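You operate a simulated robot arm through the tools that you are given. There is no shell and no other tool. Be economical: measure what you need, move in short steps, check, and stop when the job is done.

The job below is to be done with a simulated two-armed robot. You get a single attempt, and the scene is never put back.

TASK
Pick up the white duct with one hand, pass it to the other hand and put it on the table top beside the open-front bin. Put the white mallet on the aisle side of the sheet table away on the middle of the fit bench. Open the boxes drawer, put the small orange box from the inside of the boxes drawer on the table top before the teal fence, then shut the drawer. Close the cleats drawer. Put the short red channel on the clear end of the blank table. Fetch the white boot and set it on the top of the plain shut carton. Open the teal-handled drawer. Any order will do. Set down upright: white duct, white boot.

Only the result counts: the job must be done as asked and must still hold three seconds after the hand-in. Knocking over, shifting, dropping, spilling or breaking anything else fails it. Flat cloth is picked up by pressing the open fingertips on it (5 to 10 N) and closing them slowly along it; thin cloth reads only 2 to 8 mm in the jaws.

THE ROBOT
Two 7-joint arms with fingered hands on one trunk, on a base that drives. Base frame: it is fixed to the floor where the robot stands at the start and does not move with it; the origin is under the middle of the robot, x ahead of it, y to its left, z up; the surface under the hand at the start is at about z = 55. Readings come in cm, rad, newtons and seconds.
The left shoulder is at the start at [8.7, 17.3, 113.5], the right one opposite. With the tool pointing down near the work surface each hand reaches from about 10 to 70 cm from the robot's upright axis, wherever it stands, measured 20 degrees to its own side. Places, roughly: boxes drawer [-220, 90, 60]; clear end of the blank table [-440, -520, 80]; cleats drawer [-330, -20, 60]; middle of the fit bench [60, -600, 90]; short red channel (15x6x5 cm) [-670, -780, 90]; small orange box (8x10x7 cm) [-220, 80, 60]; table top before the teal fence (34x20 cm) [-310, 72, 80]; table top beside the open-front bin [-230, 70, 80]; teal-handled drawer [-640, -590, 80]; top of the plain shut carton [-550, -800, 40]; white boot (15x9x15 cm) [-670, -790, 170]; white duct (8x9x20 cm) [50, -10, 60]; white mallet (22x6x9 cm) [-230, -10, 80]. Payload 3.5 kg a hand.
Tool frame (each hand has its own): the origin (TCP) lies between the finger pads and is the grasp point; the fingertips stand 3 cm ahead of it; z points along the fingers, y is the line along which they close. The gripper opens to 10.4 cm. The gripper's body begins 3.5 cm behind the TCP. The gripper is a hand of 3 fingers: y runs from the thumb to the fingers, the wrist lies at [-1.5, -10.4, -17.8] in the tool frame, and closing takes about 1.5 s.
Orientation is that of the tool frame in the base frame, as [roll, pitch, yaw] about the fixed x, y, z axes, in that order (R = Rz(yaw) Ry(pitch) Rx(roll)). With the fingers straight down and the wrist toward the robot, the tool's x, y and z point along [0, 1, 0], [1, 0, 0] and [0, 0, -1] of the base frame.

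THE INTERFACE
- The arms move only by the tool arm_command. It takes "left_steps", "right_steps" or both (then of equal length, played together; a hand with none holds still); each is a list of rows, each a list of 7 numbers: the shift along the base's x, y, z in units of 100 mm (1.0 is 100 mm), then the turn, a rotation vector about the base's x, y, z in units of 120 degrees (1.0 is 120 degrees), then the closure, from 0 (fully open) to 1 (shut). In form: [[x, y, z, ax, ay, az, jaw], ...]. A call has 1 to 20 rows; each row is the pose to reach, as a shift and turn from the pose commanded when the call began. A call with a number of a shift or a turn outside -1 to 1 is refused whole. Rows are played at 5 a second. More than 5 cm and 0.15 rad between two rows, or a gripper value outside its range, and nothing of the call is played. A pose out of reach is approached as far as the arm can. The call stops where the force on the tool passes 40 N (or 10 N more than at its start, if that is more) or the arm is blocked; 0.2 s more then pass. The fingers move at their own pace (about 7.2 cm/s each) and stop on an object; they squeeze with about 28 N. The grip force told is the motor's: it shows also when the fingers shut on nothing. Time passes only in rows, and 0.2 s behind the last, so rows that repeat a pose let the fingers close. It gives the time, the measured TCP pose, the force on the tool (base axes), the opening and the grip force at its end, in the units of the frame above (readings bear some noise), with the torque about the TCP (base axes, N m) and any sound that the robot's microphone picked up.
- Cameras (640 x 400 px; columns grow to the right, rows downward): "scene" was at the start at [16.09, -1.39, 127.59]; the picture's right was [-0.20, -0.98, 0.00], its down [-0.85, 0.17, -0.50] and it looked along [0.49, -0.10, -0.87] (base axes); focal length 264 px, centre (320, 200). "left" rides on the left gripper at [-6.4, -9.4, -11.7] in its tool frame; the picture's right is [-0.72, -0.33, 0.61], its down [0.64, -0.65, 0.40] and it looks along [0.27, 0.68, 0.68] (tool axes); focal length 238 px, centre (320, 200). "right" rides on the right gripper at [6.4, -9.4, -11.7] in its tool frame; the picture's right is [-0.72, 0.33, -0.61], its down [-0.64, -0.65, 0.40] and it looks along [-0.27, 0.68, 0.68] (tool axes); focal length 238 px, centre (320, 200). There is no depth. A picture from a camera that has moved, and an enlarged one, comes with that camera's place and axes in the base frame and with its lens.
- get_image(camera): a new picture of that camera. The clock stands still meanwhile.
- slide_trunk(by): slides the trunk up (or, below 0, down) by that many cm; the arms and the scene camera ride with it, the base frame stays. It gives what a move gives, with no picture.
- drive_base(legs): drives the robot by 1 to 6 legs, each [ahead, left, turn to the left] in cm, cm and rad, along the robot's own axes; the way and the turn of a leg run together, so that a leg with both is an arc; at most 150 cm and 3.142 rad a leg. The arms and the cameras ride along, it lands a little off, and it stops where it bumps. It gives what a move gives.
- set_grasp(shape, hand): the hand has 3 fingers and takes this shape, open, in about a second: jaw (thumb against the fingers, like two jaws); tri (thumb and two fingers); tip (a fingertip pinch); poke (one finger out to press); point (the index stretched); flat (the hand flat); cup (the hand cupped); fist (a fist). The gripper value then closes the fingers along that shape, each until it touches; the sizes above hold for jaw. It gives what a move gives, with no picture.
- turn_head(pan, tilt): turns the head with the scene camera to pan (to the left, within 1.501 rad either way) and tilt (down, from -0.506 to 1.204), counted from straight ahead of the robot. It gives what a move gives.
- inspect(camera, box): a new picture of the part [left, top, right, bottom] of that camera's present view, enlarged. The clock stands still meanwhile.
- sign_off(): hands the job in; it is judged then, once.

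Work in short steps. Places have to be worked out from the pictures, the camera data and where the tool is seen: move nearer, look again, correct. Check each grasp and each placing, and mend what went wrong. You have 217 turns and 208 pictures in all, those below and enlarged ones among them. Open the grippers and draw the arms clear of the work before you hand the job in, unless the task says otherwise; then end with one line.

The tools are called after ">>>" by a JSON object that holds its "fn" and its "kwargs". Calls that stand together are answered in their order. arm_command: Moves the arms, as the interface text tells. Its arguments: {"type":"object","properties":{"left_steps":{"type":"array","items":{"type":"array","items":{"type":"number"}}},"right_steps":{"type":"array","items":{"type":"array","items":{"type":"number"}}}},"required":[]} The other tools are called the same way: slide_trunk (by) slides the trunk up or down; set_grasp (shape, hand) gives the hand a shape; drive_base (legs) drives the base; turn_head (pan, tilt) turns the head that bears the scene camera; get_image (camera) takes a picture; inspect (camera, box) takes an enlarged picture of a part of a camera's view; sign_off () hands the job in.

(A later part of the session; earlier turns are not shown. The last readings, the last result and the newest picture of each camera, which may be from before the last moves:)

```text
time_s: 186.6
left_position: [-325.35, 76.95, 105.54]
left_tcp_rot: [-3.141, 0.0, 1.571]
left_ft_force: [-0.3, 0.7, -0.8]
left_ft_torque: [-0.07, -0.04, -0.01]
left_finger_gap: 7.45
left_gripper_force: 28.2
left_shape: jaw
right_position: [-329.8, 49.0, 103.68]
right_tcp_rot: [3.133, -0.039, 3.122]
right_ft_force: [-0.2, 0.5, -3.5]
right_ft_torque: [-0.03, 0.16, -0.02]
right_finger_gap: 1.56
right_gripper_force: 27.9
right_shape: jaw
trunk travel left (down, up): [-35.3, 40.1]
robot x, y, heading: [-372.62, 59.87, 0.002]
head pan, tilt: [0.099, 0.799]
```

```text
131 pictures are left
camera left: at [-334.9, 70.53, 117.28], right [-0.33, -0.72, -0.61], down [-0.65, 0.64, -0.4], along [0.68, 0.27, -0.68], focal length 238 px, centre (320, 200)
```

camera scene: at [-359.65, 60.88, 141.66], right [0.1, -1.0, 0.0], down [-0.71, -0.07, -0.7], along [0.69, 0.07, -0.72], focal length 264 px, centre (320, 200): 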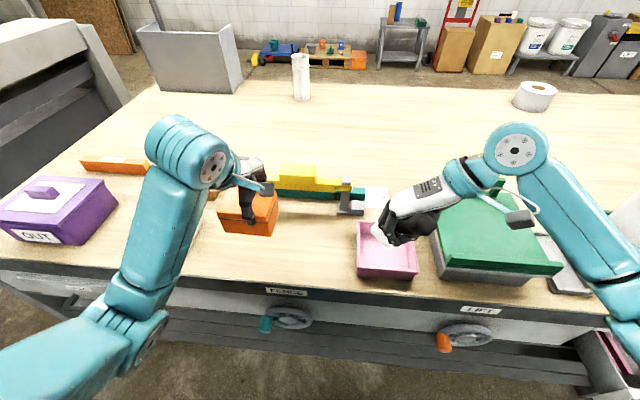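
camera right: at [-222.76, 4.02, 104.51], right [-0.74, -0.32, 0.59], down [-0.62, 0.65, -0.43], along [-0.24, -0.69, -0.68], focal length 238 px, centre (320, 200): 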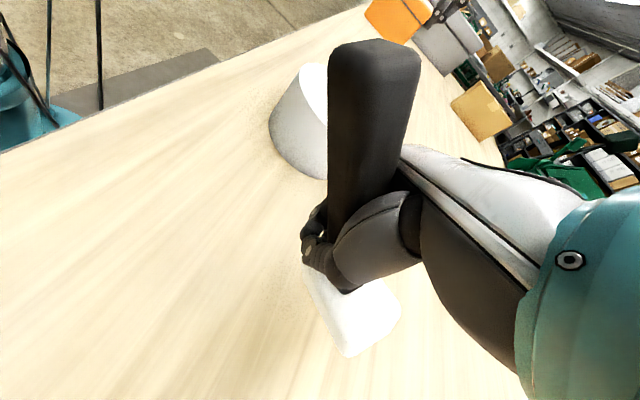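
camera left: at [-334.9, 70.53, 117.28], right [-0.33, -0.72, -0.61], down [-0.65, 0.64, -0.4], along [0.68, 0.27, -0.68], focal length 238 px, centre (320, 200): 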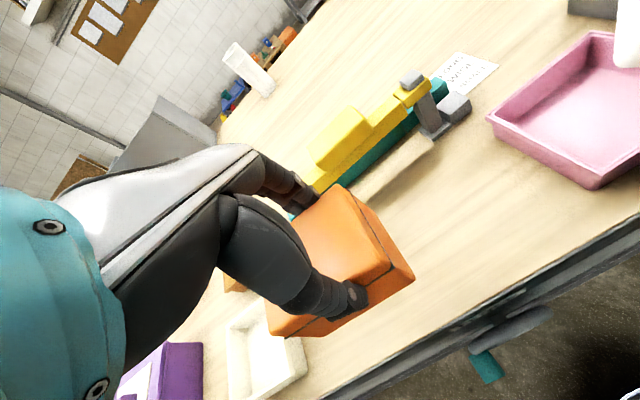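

The strip before the fence spans x≈-324 to -304. I move the box to [-316, 72] and start down.

>>> {"fn": "arm_command", "kwargs": {"left_steps": [[0.3, -0.25, 0, 0, 0, 0, 1], [0.6, -0.5, 0, 0, 0, 0, 1], [0.94, -0.5, 0, 0, 0, 0, 1], [0.94, -0.5, -0.45, 0, 0, 0, 1], [0.94, -0.5, -0.9, 0, 0, 0, 1]]}}

>>> {"fn": "arm_command", "kwargs": {"left_steps": [[0, 0, -0.4, 0, 0, 0, 1], [0, 0, -0.75, 0, 0, 0, 1], [0, 0, -0.85, 0, 0, 0, 1]]}}

>>> {"fn": "get_image", "kwargs": {"camera": "left"}}

>>> {"fn": "get_image", "kwargs": {"camera": "scene"}}

```text
time_s: 187.8
left_position: [-316.04, 71.82, 96.59]
left_tcp_rot: [3.14, -0.001, 1.568]
left_ft_force: [0.9, 0.2, -1.9]
left_ft_torque: [-0.02, 0.0, -0.02]
left_finger_gap: 7.4
left_gripper_force: 27.9
left_shape: jaw
right_position: [-329.7, 48.87, 103.55]
right_tcp_rot: [3.135, -0.039, 3.124]
right_ft_force: [0.3, -0.4, -4.5]
right_ft_torque: [-0.01, 0.18, 0.01]
right_finger_gap: 1.55
right_gripper_force: 28.0
right_shape: jaw
trunk travel left (down, up): [-35.3, 40.1]
robot x, y, heading: [-372.89, 60.41, -0.004]
head pan, tilt: [0.099, 0.799]
```

```text
time_s: 188.6
left_position: [-316.1, 71.93, 87.95]
left_tcp_rot: [-3.139, 0.0, 1.57]
left_ft_force: [0.2, 0.1, -3.2]
left_ft_torque: [0.0, 0.01, -0.01]
left_finger_gap: 7.41
left_gripper_force: 27.9
left_shape: jaw
right_position: [-329.67, 48.86, 103.57]
right_tcp_rot: [3.135, -0.038, 3.122]
right_ft_force: [-0.7, -0.2, -2.5]
right_ft_torque: [0.01, 0.15, 0.04]
right_finger_gap: 1.57
right_gripper_force: 28.3
right_shape: jaw
trunk travel left (down, up): [-35.3, 40.1]
robot x, y, heading: [-372.24, 59.95, -0.003]
head pan, tilt: [0.099, 0.799]
```

```text
130 pictures are left
camera left: at [-325.5, 65.59, 99.76], right [-0.33, -0.72, -0.61], down [-0.65, 0.64, -0.4], along [0.68, 0.27, -0.68], focal length 238 px, centre (320, 200)
```

left: 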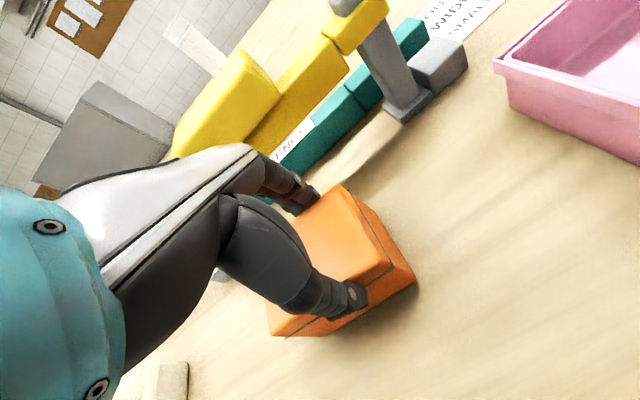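

```text
129 pictures are left
camera scene: at [-359.61, 60.88, 141.65], right [0.1, -1.0, 0.0], down [-0.71, -0.07, -0.7], along [0.69, 0.07, -0.72], focal length 264 px, centre (320, 200)
```

scene: 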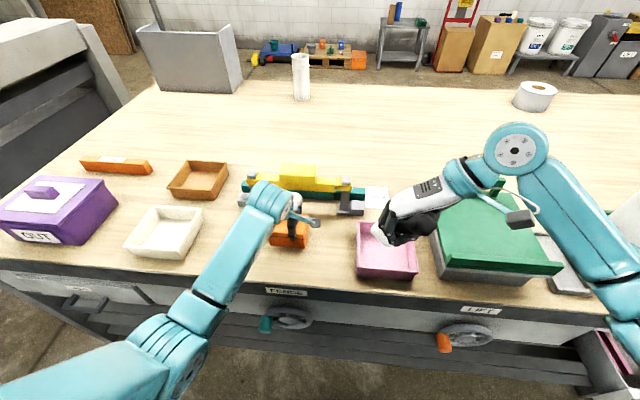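

The box sits right before the labelled teal fence. I lower it gently until it touches.

>>> {"fn": "arm_command", "kwargs": {"left_steps": [[0, 0, -0.06, 0, 0, 0, 1], [0, 0, -0.12, 0, 0, 0, 1], [0, 0, -0.16, 0, 0, 0, 1], [0, 0, -0.2, 0, 0, 0, 1], [0, 0, -0.24, 0, 0, 0, 1]]}}

```text
time_s: 189.5
left_position: [-315.44, 71.65, 87.58]
left_tcp_rot: [3.115, 0.006, 1.571]
left_ft_force: [-6.1, 0.8, 19.3]
left_ft_torque: [0.02, 0.38, -0.02]
left_finger_gap: 7.35
left_gripper_force: 28.5
left_shape: jaw
right_position: [-329.86, 48.86, 103.59]
right_tcp_rot: [3.138, -0.04, 3.123]
right_ft_force: [-0.5, 0.0, -3.0]
right_ft_torque: [-0.03, 0.21, -0.04]
right_finger_gap: 1.56
right_gripper_force: 28.1
right_shape: jaw
trunk travel left (down, up): [-35.3, 40.1]
robot x, y, heading: [-372.96, 60.05, -0.006]
head pan, tilt: [0.099, 0.799]
stopped in row 4 (left hand): the force on the tool passed its limit at 42 N (the readings are from after the stop); the commanded pose is now the measured one
```

It made contact. I look before releasing.

>>> {"fn": "get_image", "kwargs": {"camera": "left"}}

>>> {"fn": "inspect", "kwargs": {"camera": "scene", "box": [200, 140, 400, 280]}}

```text
128 pictures are left
camera left: at [-325.3, 65.49, 99.05], right [-0.31, -0.72, -0.62], down [-0.64, 0.64, -0.43], along [0.7, 0.26, -0.66], focal length 238 px, centre (320, 200)
```

left: 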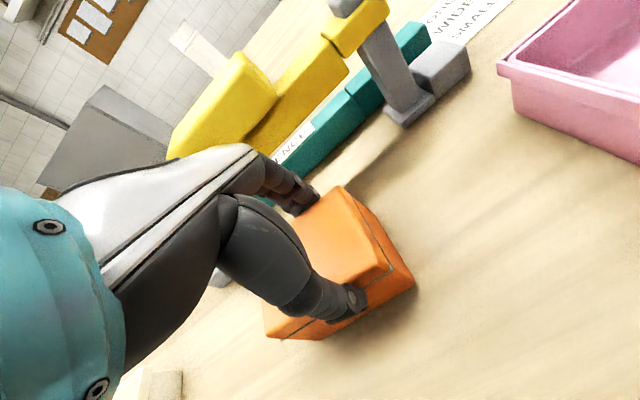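

```text
2.86 times, centred on (300, 210) of scene
camera zoom: at [-359.76, 60.88, 141.66], right [0.1, -1.0, 0.0], down [-0.71, -0.07, -0.7], along [0.69, 0.07, -0.72], focal length 756 px, centre (377, 171)
```

zoom: 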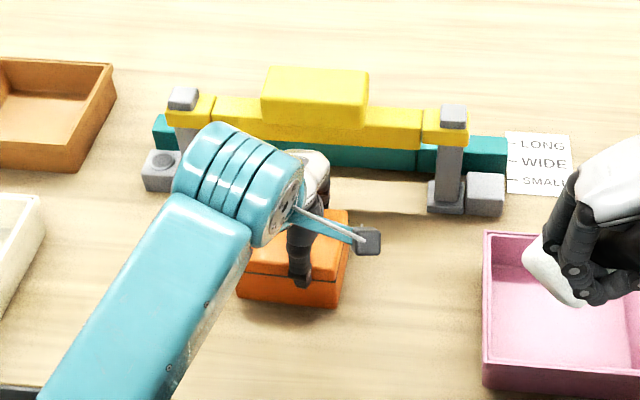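

The box is resting on the table. I open and lift straight off.

>>> {"fn": "arm_command", "kwargs": {"left_steps": [[0, 0, 0.04, 0, 0, 0, 1], [0, 0, 0.04, 0, 0, 0, 0.3], [0, 0, 0.04, 0, 0, 0, 0.05], [0, 0, 0.04, 0, 0, 0, 0.05], [0, 0, 0.04, 0, 0, 0, 0.05], [0, 0, 0.2, 0, 0, 0, 0.05], [0, 0, 0.5, 0, 0, 0, 0], [-0.1, 0, 0.9, 0, 0, 0, 0]]}}

>>> {"fn": "get_image", "kwargs": {"camera": "scene"}}

```text
time_s: 191.3
left_position: [-316.56, 71.82, 96.2]
left_tcp_rot: [3.127, 0.004, 1.57]
left_ft_force: [-0.5, 0.8, 0.2]
left_ft_torque: [0.0, 0.01, -0.01]
left_finger_gap: 10.37
left_gripper_force: 0.1
left_shape: jaw
right_position: [-329.81, 48.91, 103.57]
right_tcp_rot: [3.133, -0.038, 3.122]
right_ft_force: [-0.9, 0.4, -3.5]
right_ft_torque: [-0.02, 0.19, 0.06]
right_finger_gap: 1.53
right_gripper_force: 27.6
right_shape: jaw
trunk travel left (down, up): [-35.3, 40.1]
robot x, y, heading: [-373.18, 59.85, 0.002]
head pan, tilt: [0.099, 0.799]
```

```text
126 pictures are left
camera scene: at [-359.67, 60.87, 141.65], right [0.1, -1.0, 0.0], down [-0.71, -0.07, -0.7], along [0.69, 0.07, -0.72], focal length 264 px, centre (320, 200)
```

scene: 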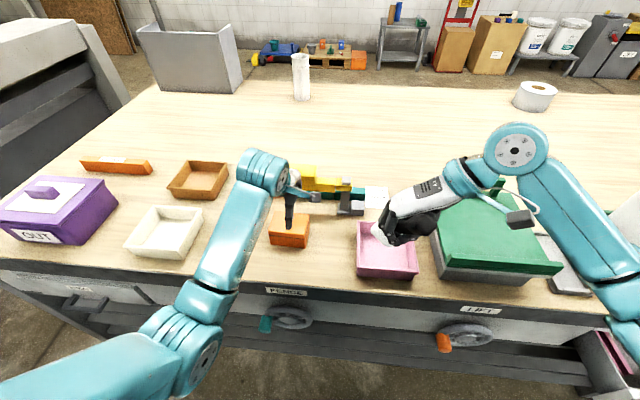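

The box stands before the fence. I back off and move along to the cleats drawer with the left hand free.

>>> {"fn": "drive_base", "kwargs": {"legs": [[-24, 0, 0], [0, -102, 0]]}}

>>> {"fn": "turn_head", "kwargs": {"pan": 0.2, "tilt": 0.95}}

>>> {"fn": "get_image", "kwargs": {"camera": "scene"}}

>>> {"fn": "get_image", "kwargs": {"camera": "left"}}

```text
time_s: 198.0
left_position: [-339.94, -30.08, 96.09]
left_tcp_rot: [3.127, 0.005, 1.586]
left_ft_force: [-0.2, 0.0, 0.1]
left_ft_torque: [0.02, -0.01, -0.03]
left_finger_gap: 10.35
left_gripper_force: 0.0
left_shape: jaw
right_position: [-352.83, -53.06, 103.56]
right_tcp_rot: [3.135, -0.039, 3.139]
right_ft_force: [0.8, 0.3, -3.0]
right_ft_torque: [0.0, 0.14, 0.01]
right_finger_gap: 1.57
right_gripper_force: 28.2
right_shape: jaw
trunk travel left (down, up): [-35.3, 40.1]
robot x, y, heading: [-396.02, -42.23, 0.019]
head pan, tilt: [0.099, 0.799]
```

```text
time_s: 198.7
left_position: [-339.94, -30.11, 96.11]
left_tcp_rot: [3.125, 0.005, 1.586]
left_ft_force: [-0.2, -0.2, 0.4]
left_ft_torque: [-0.01, 0.01, 0.02]
left_finger_gap: 10.38
left_gripper_force: 0.0
left_shape: jaw
right_position: [-352.82, -53.06, 103.56]
right_tcp_rot: [3.135, -0.041, 3.14]
right_ft_force: [-0.2, 0.5, -3.8]
right_ft_torque: [-0.03, 0.17, -0.02]
right_finger_gap: 1.56
right_gripper_force: 28.3
right_shape: jaw
trunk travel left (down, up): [-35.3, 40.1]
robot x, y, heading: [-395.86, -42.43, 0.013]
head pan, tilt: [0.201, 0.949]
```

```text
125 pictures are left
camera scene: at [-383.79, -40.89, 140.5], right [0.21, -0.98, 0.0], down [-0.79, -0.17, -0.58], along [0.57, 0.12, -0.81], focal length 264 px, centre (320, 200)
```

scene: 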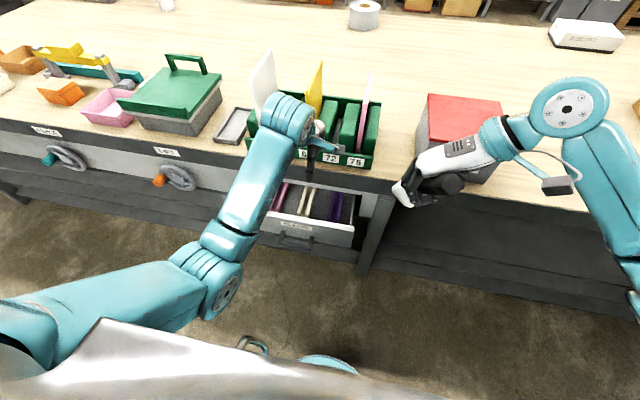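

```text
124 pictures are left
camera left: at [-349.54, -36.46, 107.69], right [-0.31, -0.73, -0.62], down [-0.66, 0.63, -0.42], along [0.69, 0.28, -0.67], focal length 238 px, centre (320, 200)
```

left: 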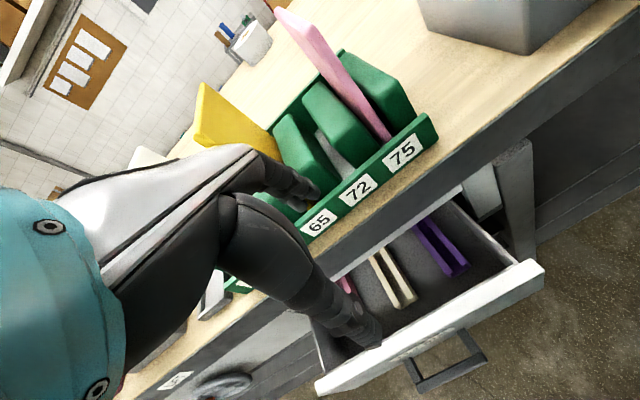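

The drawer handle is at about [-346.5, -25.2, 62]. I draw the left hand back from the rack, lower the trunk, then bring the closed fingers down in front of the handle.

>>> {"fn": "arm_command", "kwargs": {"left_steps": [[-0.4, 0, 0, 0, 0, 0, 0], [-0.8, 0.1, 0, 0, 0, 0, 0.5], [-1.0, 0.3, 0, 0, 0, 0, 1], [-1.0, 0.48, 0, 0, 0, 0, 1], [-1.0, 0.48, 0, 0, 0, 0, 1], [-1.0, 0.48, 0, 0, 0, 0, 1]]}}

>>> {"fn": "drive_base", "kwargs": {"legs": [[-4, 0, -0.013]]}}

>>> {"fn": "slide_trunk", "kwargs": {"by": -20}}

>>> {"fn": "arm_command", "kwargs": {"left_steps": [[0, 0, -0.4, 0, 0, 0, 1], [0, 0, -0.8, 0, 0, 0, 1], [0, 0, -1.0, 0, 0, 0, 1]]}}

>>> {"fn": "get_image", "kwargs": {"camera": "scene"}}

>>> {"fn": "get_image", "kwargs": {"camera": "left"}}

```text
time_s: 200.1
left_position: [-349.83, -25.29, 96.19]
left_tcp_rot: [3.125, 0.004, 1.583]
left_ft_force: [-0.2, 0.2, -0.7]
left_ft_torque: [0.0, -0.02, 0.0]
left_finger_gap: 0.0
left_gripper_force: 28.1
left_shape: jaw
right_position: [-352.83, -53.08, 103.6]
right_tcp_rot: [3.136, -0.039, 3.139]
right_ft_force: [0.4, -0.4, -3.1]
right_ft_torque: [-0.02, 0.15, 0.01]
right_finger_gap: 1.55
right_gripper_force: 28.5
right_shape: jaw
trunk travel left (down, up): [-35.3, 40.1]
robot x, y, heading: [-396.09, -42.69, 0.019]
head pan, tilt: [0.201, 0.949]
```

```text
time_s: 200.9
left_position: [-353.84, -25.86, 96.2]
left_tcp_rot: [3.124, 0.005, 1.573]
left_ft_force: [0.3, 0.3, 0.3]
left_ft_torque: [0.0, -0.05, 0.0]
left_finger_gap: 0.0
left_gripper_force: 28.1
left_shape: jaw
right_position: [-357.07, -53.71, 103.61]
right_tcp_rot: [3.133, -0.039, 3.123]
right_ft_force: [-0.9, 0.5, -2.7]
right_ft_torque: [-0.01, 0.13, 0.05]
right_finger_gap: 1.56
right_gripper_force: 28.0
right_shape: jaw
trunk travel left (down, up): [-35.3, 40.1]
robot x, y, heading: [-399.81, -42.46, -0.001]
head pan, tilt: [0.201, 0.949]
```

```text
time_s: 203.1
left_position: [-353.69, -25.77, 76.15]
left_tcp_rot: [3.125, 0.006, 1.572]
left_ft_force: [-0.3, -0.3, -0.4]
left_ft_torque: [0.02, 0.0, -0.05]
left_finger_gap: 0.0
left_gripper_force: 28.5
left_shape: jaw
right_position: [-356.94, -53.64, 83.65]
right_tcp_rot: [3.135, -0.038, 3.127]
right_ft_force: [-0.1, 1.0, -3.7]
right_ft_torque: [-0.04, 0.18, 0.03]
right_finger_gap: 1.56
right_gripper_force: 27.7
right_shape: jaw
trunk travel left (down, up): [-15.3, 60.1]
robot x, y, heading: [-400.04, -42.42, -0.002]
head pan, tilt: [0.201, 0.949]
```

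```text
time_s: 203.9
left_position: [-353.62, -25.76, 66.16]
left_tcp_rot: [3.125, 0.006, 1.57]
left_ft_force: [0.2, 0.3, -0.4]
left_ft_torque: [0.0, 0.01, 0.01]
left_finger_gap: 0.0
left_gripper_force: 27.9
left_shape: jaw
right_position: [-356.87, -53.64, 83.64]
right_tcp_rot: [3.135, -0.041, 3.126]
right_ft_force: [0.3, -0.8, -2.9]
right_ft_torque: [-0.03, 0.18, -0.01]
right_finger_gap: 1.58
right_gripper_force: 28.0
right_shape: jaw
trunk travel left (down, up): [-15.3, 60.1]
robot x, y, heading: [-399.93, -42.61, -0.004]
head pan, tilt: [0.201, 0.949]
```

```text
123 pictures are left
camera scene: at [-379.16, -41.08, 119.96], right [0.2, -0.98, 0.0], down [-0.8, -0.16, -0.58], along [0.57, 0.12, -0.81], focal length 264 px, centre (320, 200)
```

scene: 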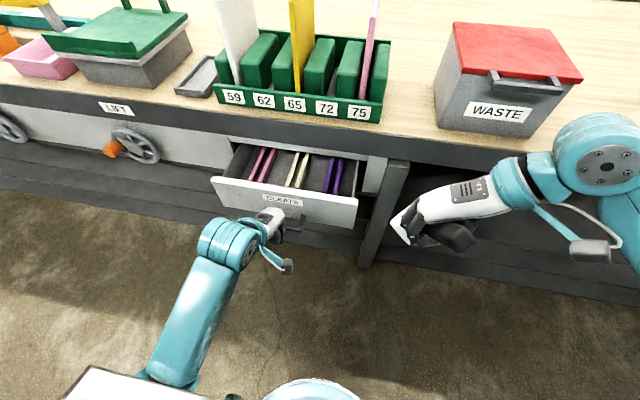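

```text
122 pictures are left
camera left: at [-363.36, -32.08, 77.74], right [-0.31, -0.72, -0.62], down [-0.65, 0.64, -0.42], along [0.7, 0.27, -0.67], focal length 238 px, centre (320, 200)
```

left: 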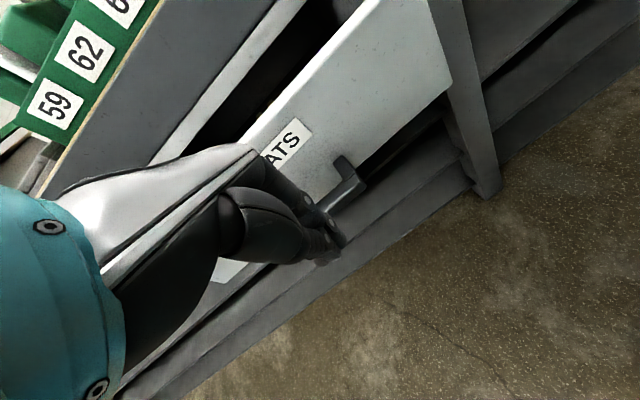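

The fingers are right in front of the handle. I lower 3 cm and push by driving ahead.

>>> {"fn": "arm_command", "kwargs": {"left_steps": [[0, 0.05, -0.32, 0, 0, 0, 1]]}}

>>> {"fn": "drive_base", "kwargs": {"legs": [[13, 0, 0]]}}

>>> {"fn": "get_image", "kwargs": {"camera": "scene"}}

>>> {"fn": "get_image", "kwargs": {"camera": "left"}}

```text
time_s: 204.3
left_position: [-353.68, -25.3, 62.86]
left_tcp_rot: [3.123, 0.005, 1.57]
left_ft_force: [0.5, -0.2, -0.1]
left_ft_torque: [0.0, 0.04, -0.01]
left_finger_gap: 0.0
left_gripper_force: 28.3
left_shape: jaw
right_position: [-357.03, -53.63, 83.53]
right_tcp_rot: [3.135, -0.041, 3.126]
right_ft_force: [0.3, 0.5, -2.3]
right_ft_torque: [0.0, 0.15, 0.0]
right_finger_gap: 1.55
right_gripper_force: 28.5
right_shape: jaw
trunk travel left (down, up): [-15.3, 60.1]
robot x, y, heading: [-400.09, -42.36, -0.001]
head pan, tilt: [0.201, 0.949]
```

```text
time_s: 205.6
left_position: [-340.61, -25.24, 62.78]
left_tcp_rot: [3.126, 0.005, 1.571]
left_ft_force: [0.2, -0.5, 0.6]
left_ft_torque: [0.0, 0.01, 0.01]
left_finger_gap: 0.0
left_gripper_force: 27.8
left_shape: jaw
right_position: [-343.93, -53.63, 83.47]
right_tcp_rot: [3.135, -0.041, 3.123]
right_ft_force: [0.3, 0.6, -2.7]
right_ft_torque: [0.0, 0.2, 0.0]
right_finger_gap: 1.57
right_gripper_force: 28.6
right_shape: jaw
trunk travel left (down, up): [-15.3, 60.1]
robot x, y, heading: [-386.62, -42.3, -0.004]
head pan, tilt: [0.201, 0.949]
```

```text
121 pictures are left
camera scene: at [-366.07, -41.09, 119.94], right [0.2, -0.98, 0.0], down [-0.8, -0.16, -0.58], along [0.57, 0.12, -0.81], focal length 264 px, centre (320, 200)
```

scene: 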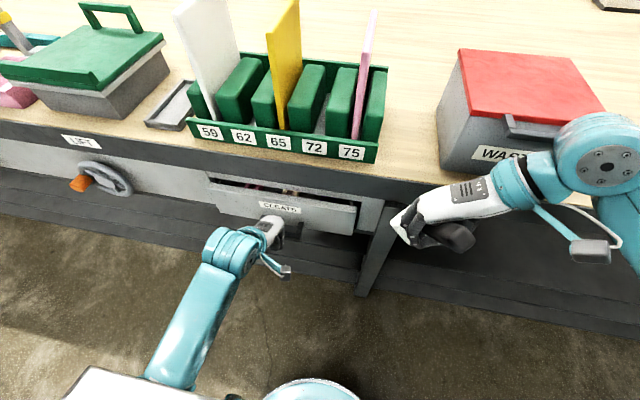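

```text
120 pictures are left
camera left: at [-350.28, -31.54, 74.46], right [-0.32, -0.72, -0.61], down [-0.65, 0.64, -0.42], along [0.69, 0.27, -0.67], focal length 238 px, centre (320, 200)
```

left: 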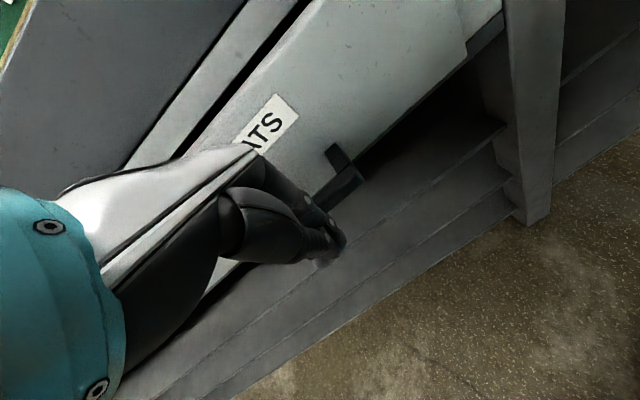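

There are about 4 cm left. I push the rest with the arm until it stops.

>>> {"fn": "arm_command", "kwargs": {"left_steps": [[0.1, 0, 0, 0, 0, 0, 1], [0.2, 0, 0, 0, 0, 0, 1], [0.3, 0, 0, 0, 0, 0, 1], [0.35, 0, 0, 0, 0, 0, 1], [0.4, 0, 0, 0, 0, 0, 1], [0.45, 0, 0, 0, 0, 0, 1], [0.5, 0, 0, 0, 0, 0, 1], [0.55, 0, 0, 0, 0, 0, 1], [0.6, 0, 0, 0, 0, 0, 1], [0.65, 0, 0, 0, 0, 0, 1]]}}

>>> {"fn": "inspect", "kwargs": {"camera": "scene", "box": [120, 120, 440, 320]}}

```text
time_s: 207.1
left_position: [-336.82, -25.2, 62.89]
left_tcp_rot: [3.134, 0.002, 1.573]
left_ft_force: [-23.4, 2.2, 19.4]
left_ft_torque: [0.2, -0.01, 0.09]
left_finger_gap: 0.0
left_gripper_force: 28.0
left_shape: jaw
right_position: [-344.22, -53.71, 83.67]
right_tcp_rot: [3.136, -0.038, 3.125]
right_ft_force: [0.1, -0.4, -3.1]
right_ft_torque: [-0.02, 0.14, -0.03]
right_finger_gap: 1.57
right_gripper_force: 28.0
right_shape: jaw
trunk travel left (down, up): [-15.3, 60.1]
robot x, y, heading: [-386.63, -42.35, 0.004]
head pan, tilt: [0.201, 0.949]
stopped in row 7 (left hand): the force on the tool passed its limit at 44 N (the readings are from after the stop); the commanded pose is now the measured one
```

```text
2.00 times, centred on (280, 220) of scene
camera zoom: at [-366.51, -41.08, 120.04], right [0.2, -0.98, 0.0], down [-0.8, -0.16, -0.58], along [0.57, 0.12, -0.81], focal length 529 px, centre (400, 160)
```

zoom: 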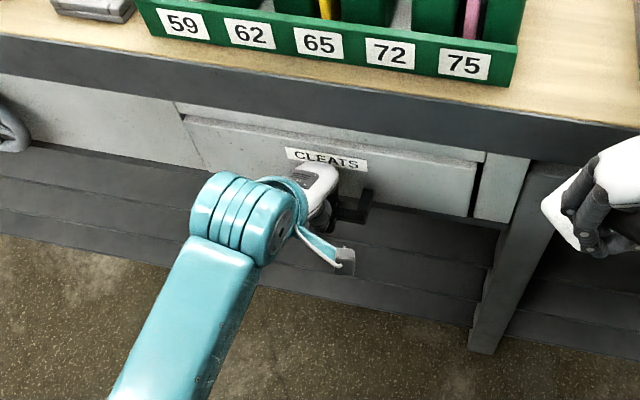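

It looks flush. One more push to make sure it is seated, then I withdraw.

>>> {"fn": "arm_command", "kwargs": {"left_steps": [[0.05, 0, -0.03, 0, 0, 0, 1], [0.1, 0, -0.03, 0, 0, 0, 1], [0.15, 0, -0.03, 0, 0, 0, 1]]}}

>>> {"fn": "arm_command", "kwargs": {"left_steps": [[-0.3, 0, 0, 0, 0, 0, 1], [-0.6, 0, 0, 0, 0, 0, 1], [-0.9, 0, 0.3, 0, 0, 0, 1], [-0.9, 0, 0.7, 0, 0, 0, 0], [-0.9, 0, 1.0, 0, 0, 0, 0]]}}

>>> {"fn": "inspect", "kwargs": {"camera": "scene", "box": [120, 120, 440, 320]}}

```text
time_s: 207.4
left_position: [-336.79, -25.22, 62.92]
left_tcp_rot: [3.136, 0.004, 1.57]
left_ft_force: [-25.1, 2.0, 23.6]
left_ft_torque: [0.2, -0.07, 0.12]
left_finger_gap: 0.0
left_gripper_force: 28.2
left_shape: jaw
right_position: [-344.24, -53.68, 83.66]
right_tcp_rot: [3.139, -0.041, 3.126]
right_ft_force: [-0.4, 0.2, -3.7]
right_ft_torque: [0.0, 0.18, -0.01]
right_finger_gap: 1.57
right_gripper_force: 28.3
right_shape: jaw
trunk travel left (down, up): [-15.3, 60.1]
robot x, y, heading: [-386.94, -42.52, 0.003]
head pan, tilt: [0.201, 0.949]
stopped in row 1 (left hand): the force on the tool passed its limit at 46 N (the readings are from after the stop); the commanded pose is now the measured one
```

```text
time_s: 208.6
left_position: [-345.47, -25.18, 72.68]
left_tcp_rot: [3.14, 0.005, 1.573]
left_ft_force: [0.3, -0.6, 0.3]
left_ft_torque: [0.04, 0.05, 0.0]
left_finger_gap: 10.39
left_gripper_force: 0.0
left_shape: jaw
right_position: [-343.95, -53.66, 83.55]
right_tcp_rot: [3.137, -0.042, 3.127]
right_ft_force: [0.3, 1.0, -4.0]
right_ft_torque: [0.0, 0.15, 0.01]
right_finger_gap: 1.57
right_gripper_force: 27.8
right_shape: jaw
trunk travel left (down, up): [-15.3, 60.1]
robot x, y, heading: [-387.07, -42.21, 0.006]
head pan, tilt: [0.201, 0.949]
```

```text
2.00 times, centred on (280, 220) of scene
camera zoom: at [-366.2, -41.05, 119.95], right [0.2, -0.98, 0.0], down [-0.8, -0.16, -0.58], along [0.57, 0.12, -0.81], focal length 529 px, centre (400, 160)
```

zoom: 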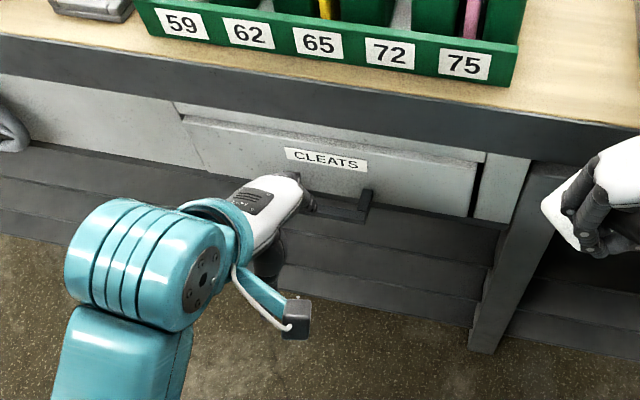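

The cleats drawer is closed. I raise the trunk and head for the fit bench, leaving the corridor and crossing the open floor.

>>> {"fn": "slide_trunk", "kwargs": {"by": 30}}

>>> {"fn": "drive_base", "kwargs": {"legs": [[3, -140, 0], [0, -150, 0], [0, -15, 0], [140, 0, 0], [140, 0, 0], [60, 0, 0]]}}

>>> {"fn": "turn_head", "kwargs": {"pan": -1.1, "tilt": 0.35}}

>>> {"fn": "get_image", "kwargs": {"camera": "scene"}}

```text
time_s: 211.6
left_position: [-345.43, -25.26, 102.56]
left_tcp_rot: [3.139, 0.003, 1.573]
left_ft_force: [0.0, 0.3, -0.8]
left_ft_torque: [0.0, 0.01, -0.02]
left_finger_gap: 10.39
left_gripper_force: 0.0
left_shape: jaw
right_position: [-343.85, -53.64, 113.52]
right_tcp_rot: [3.137, -0.042, 3.127]
right_ft_force: [0.2, -0.5, -3.9]
right_ft_torque: [-0.01, 0.21, 0.0]
right_finger_gap: 1.54
right_gripper_force: 27.9
right_shape: jaw
trunk travel left (down, up): [-45.3, 30.1]
robot x, y, heading: [-386.74, -42.53, 0.004]
head pan, tilt: [0.201, 0.949]
```

```text
time_s: 241.3
left_position: [-35.48, -331.08, 102.35]
left_tcp_rot: [-3.135, 0.005, 1.562]
left_ft_force: [1.7, 0.7, -0.5]
left_ft_torque: [0.04, 0.06, 0.02]
left_finger_gap: 10.37
left_gripper_force: 0.1
left_shape: jaw
right_position: [-34.17, -359.51, 113.11]
right_tcp_rot: [3.14, -0.05, 3.117]
right_ft_force: [1.4, -0.4, -3.0]
right_ft_torque: [-0.02, 0.25, 0.01]
right_finger_gap: 1.58
right_gripper_force: 27.7
right_shape: jaw
trunk travel left (down, up): [-45.3, 30.1]
robot x, y, heading: [-77.67, -347.8, -0.004]
head pan, tilt: [0.201, 0.949]
stopped in leg 6: the robot was blocked; the commanded pose is now the measured one
```

```text
time_s: 242.8
left_position: [-36.03, -331.07, 102.6]
left_tcp_rot: [3.139, 0.004, 1.562]
left_ft_force: [0.2, 0.4, -0.2]
left_ft_torque: [-0.02, -0.02, 0.0]
left_finger_gap: 10.36
left_gripper_force: 0.1
left_shape: jaw
right_position: [-34.83, -359.62, 113.51]
right_tcp_rot: [3.135, -0.041, 3.117]
right_ft_force: [0.3, 0.0, -3.2]
right_ft_torque: [-0.02, 0.18, -0.01]
right_finger_gap: 1.55
right_gripper_force: 27.8
right_shape: jaw
trunk travel left (down, up): [-45.3, 30.1]
robot x, y, heading: [-77.47, -348.0, -0.008]
head pan, tilt: [-1.1, 0.351]
```

```text
117 pictures are left
camera scene: at [-70.89, -356.41, 155.69], right [-0.89, -0.45, 0.0], down [-0.15, 0.31, -0.94], along [0.42, -0.84, -0.34], focal length 264 px, centre (320, 200)
```

scene: 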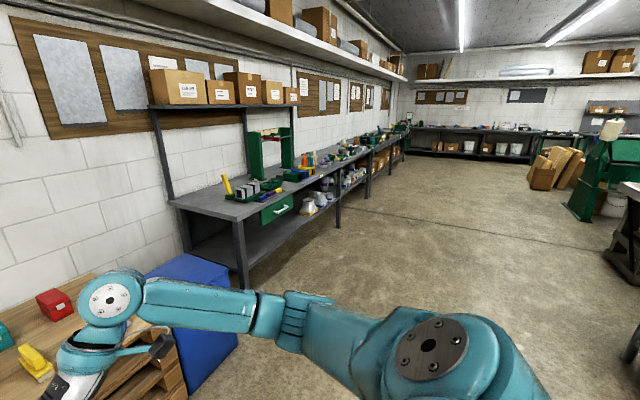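

The base was stopped about 33 cm early. I look ahead and down to see what it met.

>>> {"fn": "turn_head", "kwargs": {"pan": 0, "tilt": 0.9}}

>>> {"fn": "get_image", "kwargs": {"camera": "scene"}}

```text
time_s: 244.1
left_position: [-36.1, -331.16, 102.63]
left_tcp_rot: [3.14, 0.005, 1.562]
left_ft_force: [0.3, -0.9, 0.6]
left_ft_torque: [-0.01, -0.02, 0.02]
left_finger_gap: 10.38
left_gripper_force: 0.0
left_shape: jaw
right_position: [-34.93, -359.59, 113.47]
right_tcp_rot: [3.137, -0.043, 3.117]
right_ft_force: [-0.7, -0.3, -3.3]
right_ft_torque: [-0.01, 0.19, 0.05]
right_finger_gap: 1.56
right_gripper_force: 28.5
right_shape: jaw
trunk travel left (down, up): [-45.3, 30.1]
robot x, y, heading: [-78.15, -347.95, -0.004]
head pan, tilt: [0.0, 0.901]
```

```text
116 pictures are left
camera scene: at [-67.51, -348.15, 150.94], right [-0.01, -1.0, 0.0], down [-0.78, 0.01, -0.62], along [0.62, -0.01, -0.78], focal length 264 px, centre (320, 200)
```

scene: 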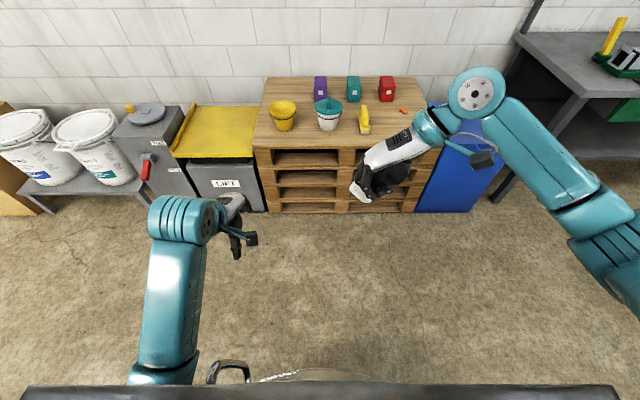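

Nothing touches: the pallets ahead are over 80 cm off. I strafe to y≈-598 to face the fit bench.

>>> {"fn": "drive_base", "kwargs": {"legs": [[0, -125, 0], [0, -125, 0.004]]}}

>>> {"fn": "turn_head", "kwargs": {"pan": 0, "tilt": 0.55}}

>>> {"fn": "get_image", "kwargs": {"camera": "scene"}}

```text
time_s: 256.3
left_position: [-37.1, -581.64, 102.7]
left_tcp_rot: [3.14, 0.005, 1.572]
left_ft_force: [0.7, -0.5, 0.4]
left_ft_torque: [0.0, 0.03, 0.01]
left_finger_gap: 10.41
left_gripper_force: 0.1
left_shape: jaw
right_position: [-35.59, -610.11, 113.57]
right_tcp_rot: [3.138, -0.041, 3.129]
right_ft_force: [-0.5, 0.1, -3.8]
right_ft_torque: [-0.02, 0.19, 0.02]
right_finger_gap: 1.56
right_gripper_force: 28.1
right_shape: jaw
trunk travel left (down, up): [-45.3, 30.1]
robot x, y, heading: [-78.54, -599.17, -0.002]
head pan, tilt: [0.0, 0.901]
```

```text
time_s: 257.2
left_position: [-37.07, -581.69, 102.64]
left_tcp_rot: [3.139, 0.004, 1.572]
left_ft_force: [0.4, 0.7, 0.4]
left_ft_torque: [0.04, -0.01, -0.02]
left_finger_gap: 10.38
left_gripper_force: 0.0
left_shape: jaw
right_position: [-35.73, -610.24, 113.47]
right_tcp_rot: [3.138, -0.041, 3.127]
right_ft_force: [-0.7, 0.1, -3.2]
right_ft_torque: [-0.02, 0.21, 0.01]
right_finger_gap: 1.57
right_gripper_force: 28.0
right_shape: jaw
trunk travel left (down, up): [-45.3, 30.1]
robot x, y, heading: [-78.59, -598.82, 0.001]
head pan, tilt: [0.0, 0.55]
```

```text
115 pictures are left
camera scene: at [-66.85, -598.96, 153.86], right [0.0, -1.0, 0.0], down [-0.52, 0.0, -0.85], along [0.85, 0.0, -0.52], focal length 264 px, centre (320, 200)
```

scene: 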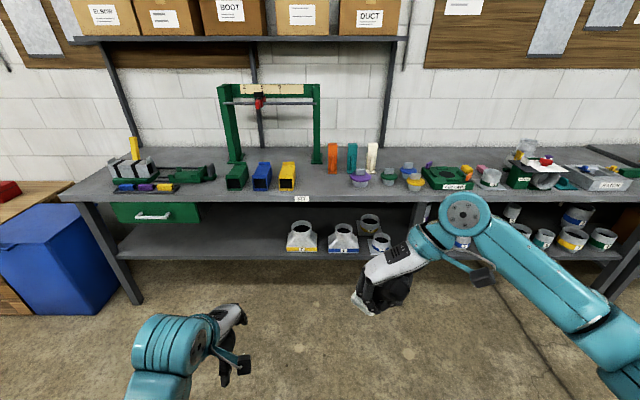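

The "FIT" label is on this bench; its middle, near [52, -600], has a free spot between the yellow channel and the bowls. I zoom in there and at the mallet in my hand.

>>> {"fn": "inspect", "kwargs": {"camera": "scene", "box": [210, 120, 450, 270]}}

>>> {"fn": "get_image", "kwargs": {"camera": "right"}}

```text
2.67 times, centred on (330, 195) of scene
camera zoom: at [-66.85, -598.96, 153.86], right [0.0, -1.0, 0.0], down [-0.52, 0.0, -0.85], along [0.85, 0.0, -0.52], focal length 705 px, centre (293, 213)
```

zoom: 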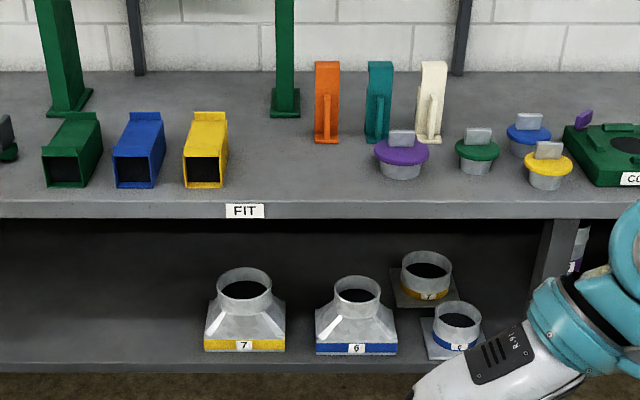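

```text
113 pictures are left
camera right: at [-41.55, -619.52, 125.41], right [0.75, 0.31, 0.58], down [0.61, -0.66, -0.43], along [0.25, 0.68, -0.69], focal length 238 px, centre (320, 200)
```

right: 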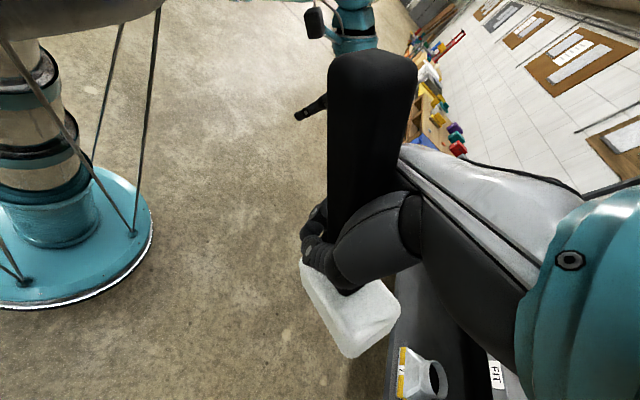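

The mallet hangs about 57° nose-down in the grip. I rotate the right hand so the handle is level again and lift the left hand out of the way before driving in.

>>> {"fn": "arm_command", "kwargs": {"left_steps": [[-0.05, 0.05, 0.15, 0, 0, 0, 0], [-0.1, 0.1, 0.3, 0, 0, 0, 0], [-0.15, 0.15, 0.45, 0, 0, 0, 0], [-0.2, 0.2, 0.6, 0, 0, 0, 0], [-0.2, 0.25, 0.75, 0, 0, 0, 0], [-0.2, 0.3, 0.9, 0, 0, 0, 0], [-0.2, 0.3, 1.0, 0, 0, 0, 0]], "right_steps": [[0, 0, 0, 0, -0.068, 0, 1], [0, 0, 0, 0, -0.136, 0, 1], [0, 0, 0, 0, -0.204, 0, 1], [0, 0, 0, 0, -0.272, 0, 1], [0.05, 0, 0, 0, -0.34, 0, 1], [0.1, 0, 0, 0, -0.408, 0, 1], [0.1, 0, 0, 0, -0.475, 0, 1]]}}

>>> {"fn": "get_image", "kwargs": {"camera": "scene"}}

>>> {"fn": "get_image", "kwargs": {"camera": "right"}}

```text
time_s: 258.8
left_position: [-39.0, -578.73, 112.55]
left_tcp_rot: [3.14, 0.002, 1.573]
left_ft_force: [-0.5, -0.1, -0.1]
left_ft_torque: [0.0, 0.01, 0.05]
left_finger_gap: 10.36
left_gripper_force: 0.1
left_shape: jaw
right_position: [-34.7, -610.05, 113.52]
right_tcp_rot: [3.12, 0.955, 3.121]
right_ft_force: [-0.1, -0.6, -3.9]
right_ft_torque: [-0.04, 0.21, 0.0]
right_finger_gap: 1.58
right_gripper_force: 28.7
right_shape: jaw
trunk travel left (down, up): [-45.3, 30.1]
robot x, y, heading: [-78.67, -598.85, 0.002]
head pan, tilt: [0.0, 0.55]
```

```text
112 pictures are left
camera scene: at [-66.89, -598.99, 153.87], right [0.0, -1.0, 0.0], down [-0.52, 0.0, -0.85], along [0.85, 0.0, -0.52], focal length 264 px, centre (320, 200)
```

scene: 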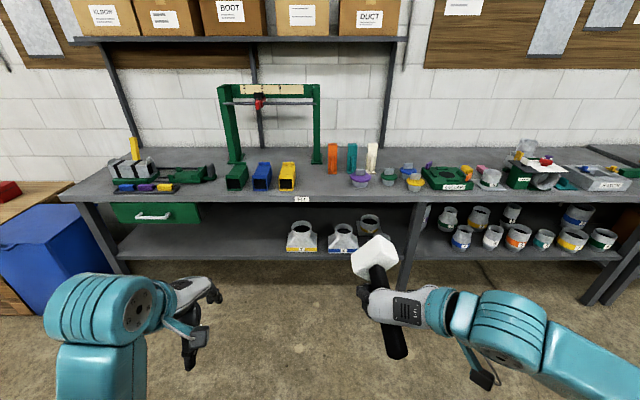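

```text
111 pictures are left
camera right: at [-47.84, -619.53, 114.94], right [-0.08, 0.31, 0.95], down [0.7, -0.66, 0.28], along [0.71, 0.68, -0.16], focal length 238 px, centre (320, 200)
```

right: 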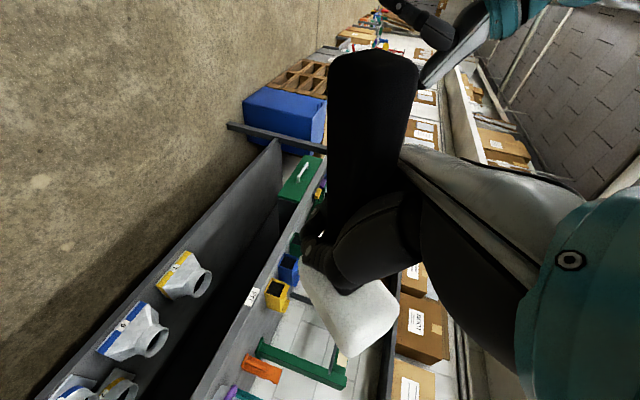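

The mallet is level now. I drive up to the bench.

>>> {"fn": "drive_base", "kwargs": {"legs": [[0, 14, 0], [74, 0, 0]]}}

>>> {"fn": "get_image", "kwargs": {"camera": "scene"}}

>>> {"fn": "get_image", "kwargs": {"camera": "right"}}

```text
time_s: 263.7
left_position: [36.06, -564.48, 112.54]
left_tcp_rot: [3.139, 0.002, 1.573]
left_ft_force: [0.5, 0.4, 0.4]
left_ft_torque: [0.02, -0.03, 0.03]
left_finger_gap: 10.37
left_gripper_force: 0.1
left_shape: jaw
right_position: [40.47, -595.95, 113.46]
right_tcp_rot: [3.117, 0.952, 3.119]
right_ft_force: [0.1, 0.4, -3.2]
right_ft_torque: [0.02, 0.22, 0.0]
right_finger_gap: 1.58
right_gripper_force: 27.8
right_shape: jaw
trunk travel left (down, up): [-45.3, 30.1]
robot x, y, heading: [-3.33, -584.81, 0.004]
head pan, tilt: [0.0, 0.55]
```

```text
110 pictures are left
camera scene: at [8.13, -584.86, 153.87], right [0.0, -1.0, 0.0], down [-0.52, 0.0, -0.85], along [0.85, 0.0, -0.52], focal length 264 px, centre (320, 200)
```

scene: 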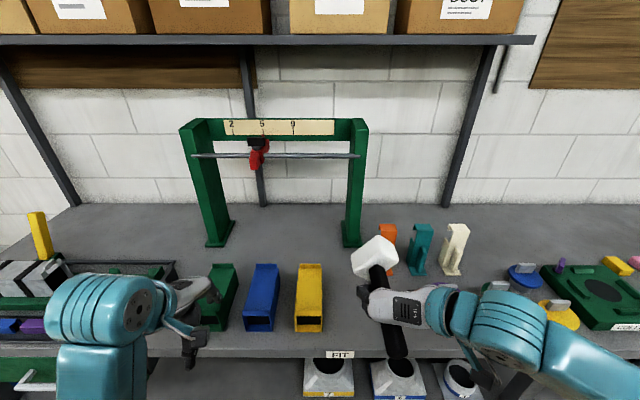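

```text
109 pictures are left
camera right: at [27.19, -605.4, 114.95], right [-0.08, 0.31, 0.95], down [0.7, -0.66, 0.28], along [0.71, 0.68, -0.16], focal length 238 px, centre (320, 200)
```

right: 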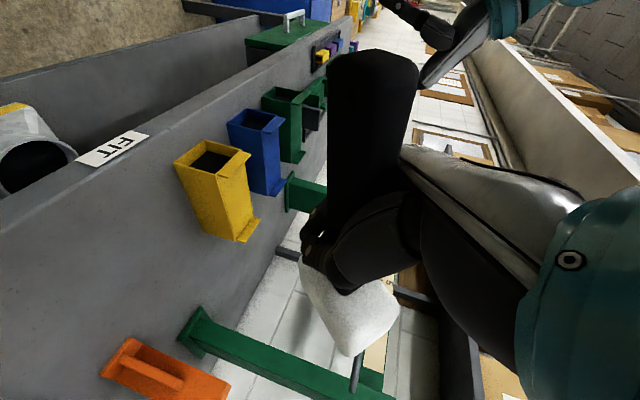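

The free strip is y -586 to -603 and the bench edge is at x≈42. I move the mallet over x≈55 and down to just above the bench.

>>> {"fn": "arm_command", "kwargs": {"right_steps": [[0.4, 0.05, 0, 0, 0, 0, 1], [0.8, 0.1, 0, 0, 0, 0, 1], [1.0, 0.1, -0.3, 0, 0, 0, 1], [1.0, 0.1, -0.7, 0, 0, 0, 1], [1.0, 0.1, -1.0, 0, 0, 0, 1]]}}

>>> {"fn": "arm_command", "kwargs": {"right_steps": [[0.25, 0, -0.1, 0, 0, 0, 1], [0.5, 0, -0.3, 0, 0, 0, 1], [0.5, 0, -0.55, 0, 0, 0, 1]]}}

>>> {"fn": "get_image", "kwargs": {"camera": "scene"}}

>>> {"fn": "get_image", "kwargs": {"camera": "right"}}

```text
time_s: 264.9
left_position: [35.94, -564.5, 112.45]
left_tcp_rot: [3.14, 0.002, 1.572]
left_ft_force: [-0.3, -0.2, 0.8]
left_ft_torque: [0.01, 0.03, -0.02]
left_finger_gap: 10.38
left_gripper_force: 0.1
left_shape: jaw
right_position: [50.3, -594.89, 103.42]
right_tcp_rot: [3.119, 0.952, 3.12]
right_ft_force: [0.8, -0.5, -2.0]
right_ft_torque: [-0.02, 0.25, -0.02]
right_finger_gap: 1.57
right_gripper_force: 27.8
right_shape: jaw
trunk travel left (down, up): [-45.3, 30.1]
robot x, y, heading: [-3.69, -584.8, 0.006]
head pan, tilt: [0.0, 0.55]
```

```text
time_s: 265.7
left_position: [35.93, -564.54, 112.55]
left_tcp_rot: [3.139, 0.003, 1.573]
left_ft_force: [-1.1, -0.3, 0.0]
left_ft_torque: [0.02, 0.01, -0.01]
left_finger_gap: 10.38
left_gripper_force: 0.1
left_shape: jaw
right_position: [55.53, -594.97, 97.97]
right_tcp_rot: [3.115, 0.953, 3.115]
right_ft_force: [0.3, -0.4, -2.4]
right_ft_torque: [0.0, 0.22, 0.03]
right_finger_gap: 1.58
right_gripper_force: 28.2
right_shape: jaw
trunk travel left (down, up): [-45.3, 30.1]
robot x, y, heading: [-3.59, -584.62, -0.002]
head pan, tilt: [0.0, 0.55]
```

```text
108 pictures are left
camera scene: at [8.1, -584.87, 153.87], right [0.0, -1.0, 0.0], down [-0.52, 0.0, -0.85], along [0.85, 0.0, -0.52], focal length 264 px, centre (320, 200)
```

scene: 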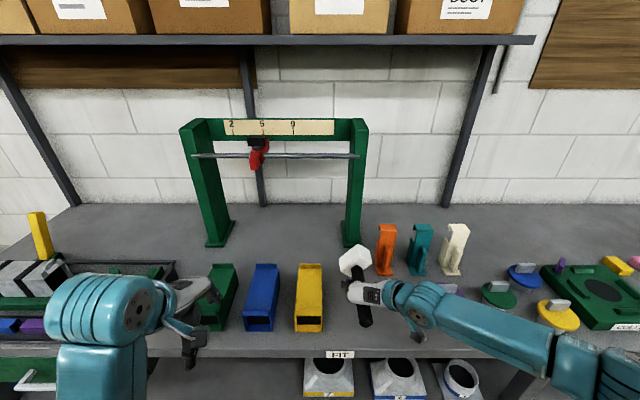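

```text
107 pictures are left
camera right: at [42.23, -604.37, 99.46], right [-0.08, 0.31, 0.95], down [0.7, -0.66, 0.28], along [0.71, 0.68, -0.16], focal length 238 px, centre (320, 200)
```

right: 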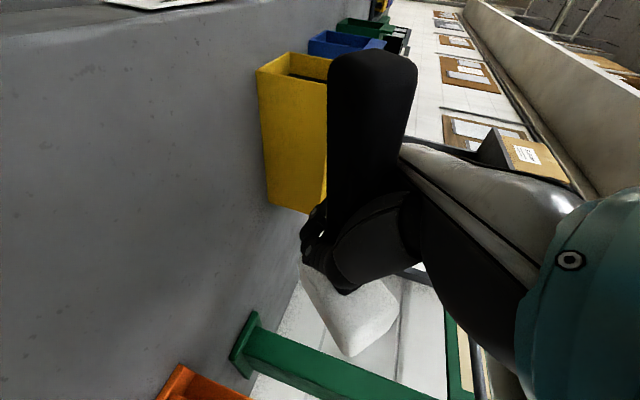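

I lower the mallet gently to contact.

>>> {"fn": "arm_command", "kwargs": {"right_steps": [[0, 0, -0.06, 0, 0, 0, 1], [0, 0, -0.12, 0, 0, 0, 1], [0, 0, -0.18, 0, 0, 0, 1], [0, 0, -0.24, 0, 0, 0, 1], [0, 0, -0.3, 0, 0, 0, 1]]}}

>>> {"fn": "get_image", "kwargs": {"camera": "right"}}

```text
time_s: 266.9
left_position: [35.84, -564.59, 112.53]
left_tcp_rot: [3.139, 0.005, 1.572]
left_ft_force: [0.4, -0.1, 0.0]
left_ft_torque: [-0.01, 0.02, -0.01]
left_finger_gap: 10.37
left_gripper_force: 0.0
left_shape: jaw
right_position: [55.49, -594.99, 94.97]
right_tcp_rot: [3.116, 0.954, 3.119]
right_ft_force: [0.1, -0.2, -4.7]
right_ft_torque: [0.0, 0.24, 0.01]
right_finger_gap: 1.57
right_gripper_force: 28.2
right_shape: jaw
trunk travel left (down, up): [-45.3, 30.1]
robot x, y, heading: [-3.77, -584.78, 0.003]
head pan, tilt: [0.0, 0.55]
```

```text
106 pictures are left
camera right: at [42.21, -604.42, 96.42], right [-0.08, 0.31, 0.95], down [0.7, -0.66, 0.28], along [0.71, 0.68, -0.16], focal length 238 px, centre (320, 200)
```

right: 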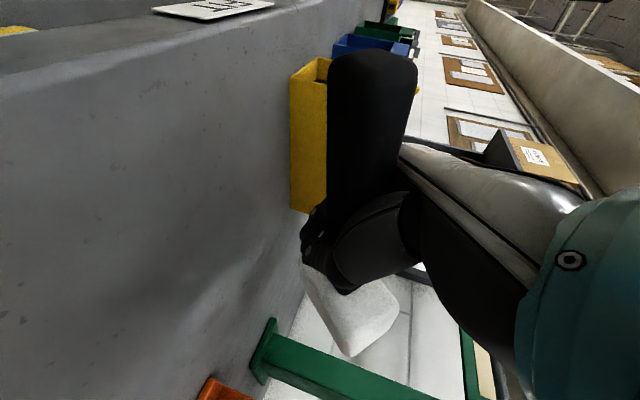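

No contact yet; I continue down.

>>> {"fn": "arm_command", "kwargs": {"right_steps": [[0, 0, -0.05, 0, 0, 0, 1], [0, 0, -0.1, 0, 0, 0, 1], [0, 0, -0.15, 0, 0, 0, 1], [0, 0, -0.2, 0, 0, 0, 1]]}}

>>> {"fn": "inspect", "kwargs": {"camera": "scene", "box": [280, 200, 480, 340]}}

```text
time_s: 267.9
left_position: [35.86, -564.5, 112.39]
left_tcp_rot: [3.14, 0.004, 1.574]
left_ft_force: [0.1, 0.4, 1.0]
left_ft_torque: [-0.03, 0.0, 0.0]
left_finger_gap: 10.36
left_gripper_force: 0.0
left_shape: jaw
right_position: [55.41, -595.02, 92.92]
right_tcp_rot: [3.117, 0.951, 3.116]
right_ft_force: [0.4, 0.0, -3.7]
right_ft_torque: [0.04, 0.21, 0.0]
right_finger_gap: 1.53
right_gripper_force: 28.4
right_shape: jaw
trunk travel left (down, up): [-45.3, 30.1]
robot x, y, heading: [-3.46, -584.82, 0.005]
head pan, tilt: [0.0, 0.55]
```

```text
2.86 times, centred on (380, 270) of scene
camera zoom: at [8.1, -584.86, 153.87], right [0.0, -1.0, 0.0], down [-0.52, 0.0, -0.85], along [0.85, 0.0, -0.52], focal length 756 px, centre (149, 0)
```

zoom: 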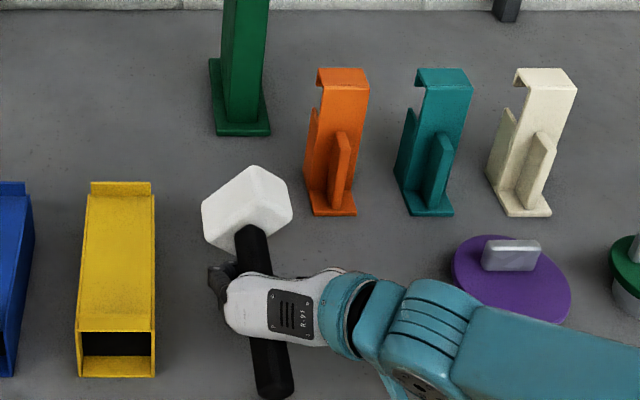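

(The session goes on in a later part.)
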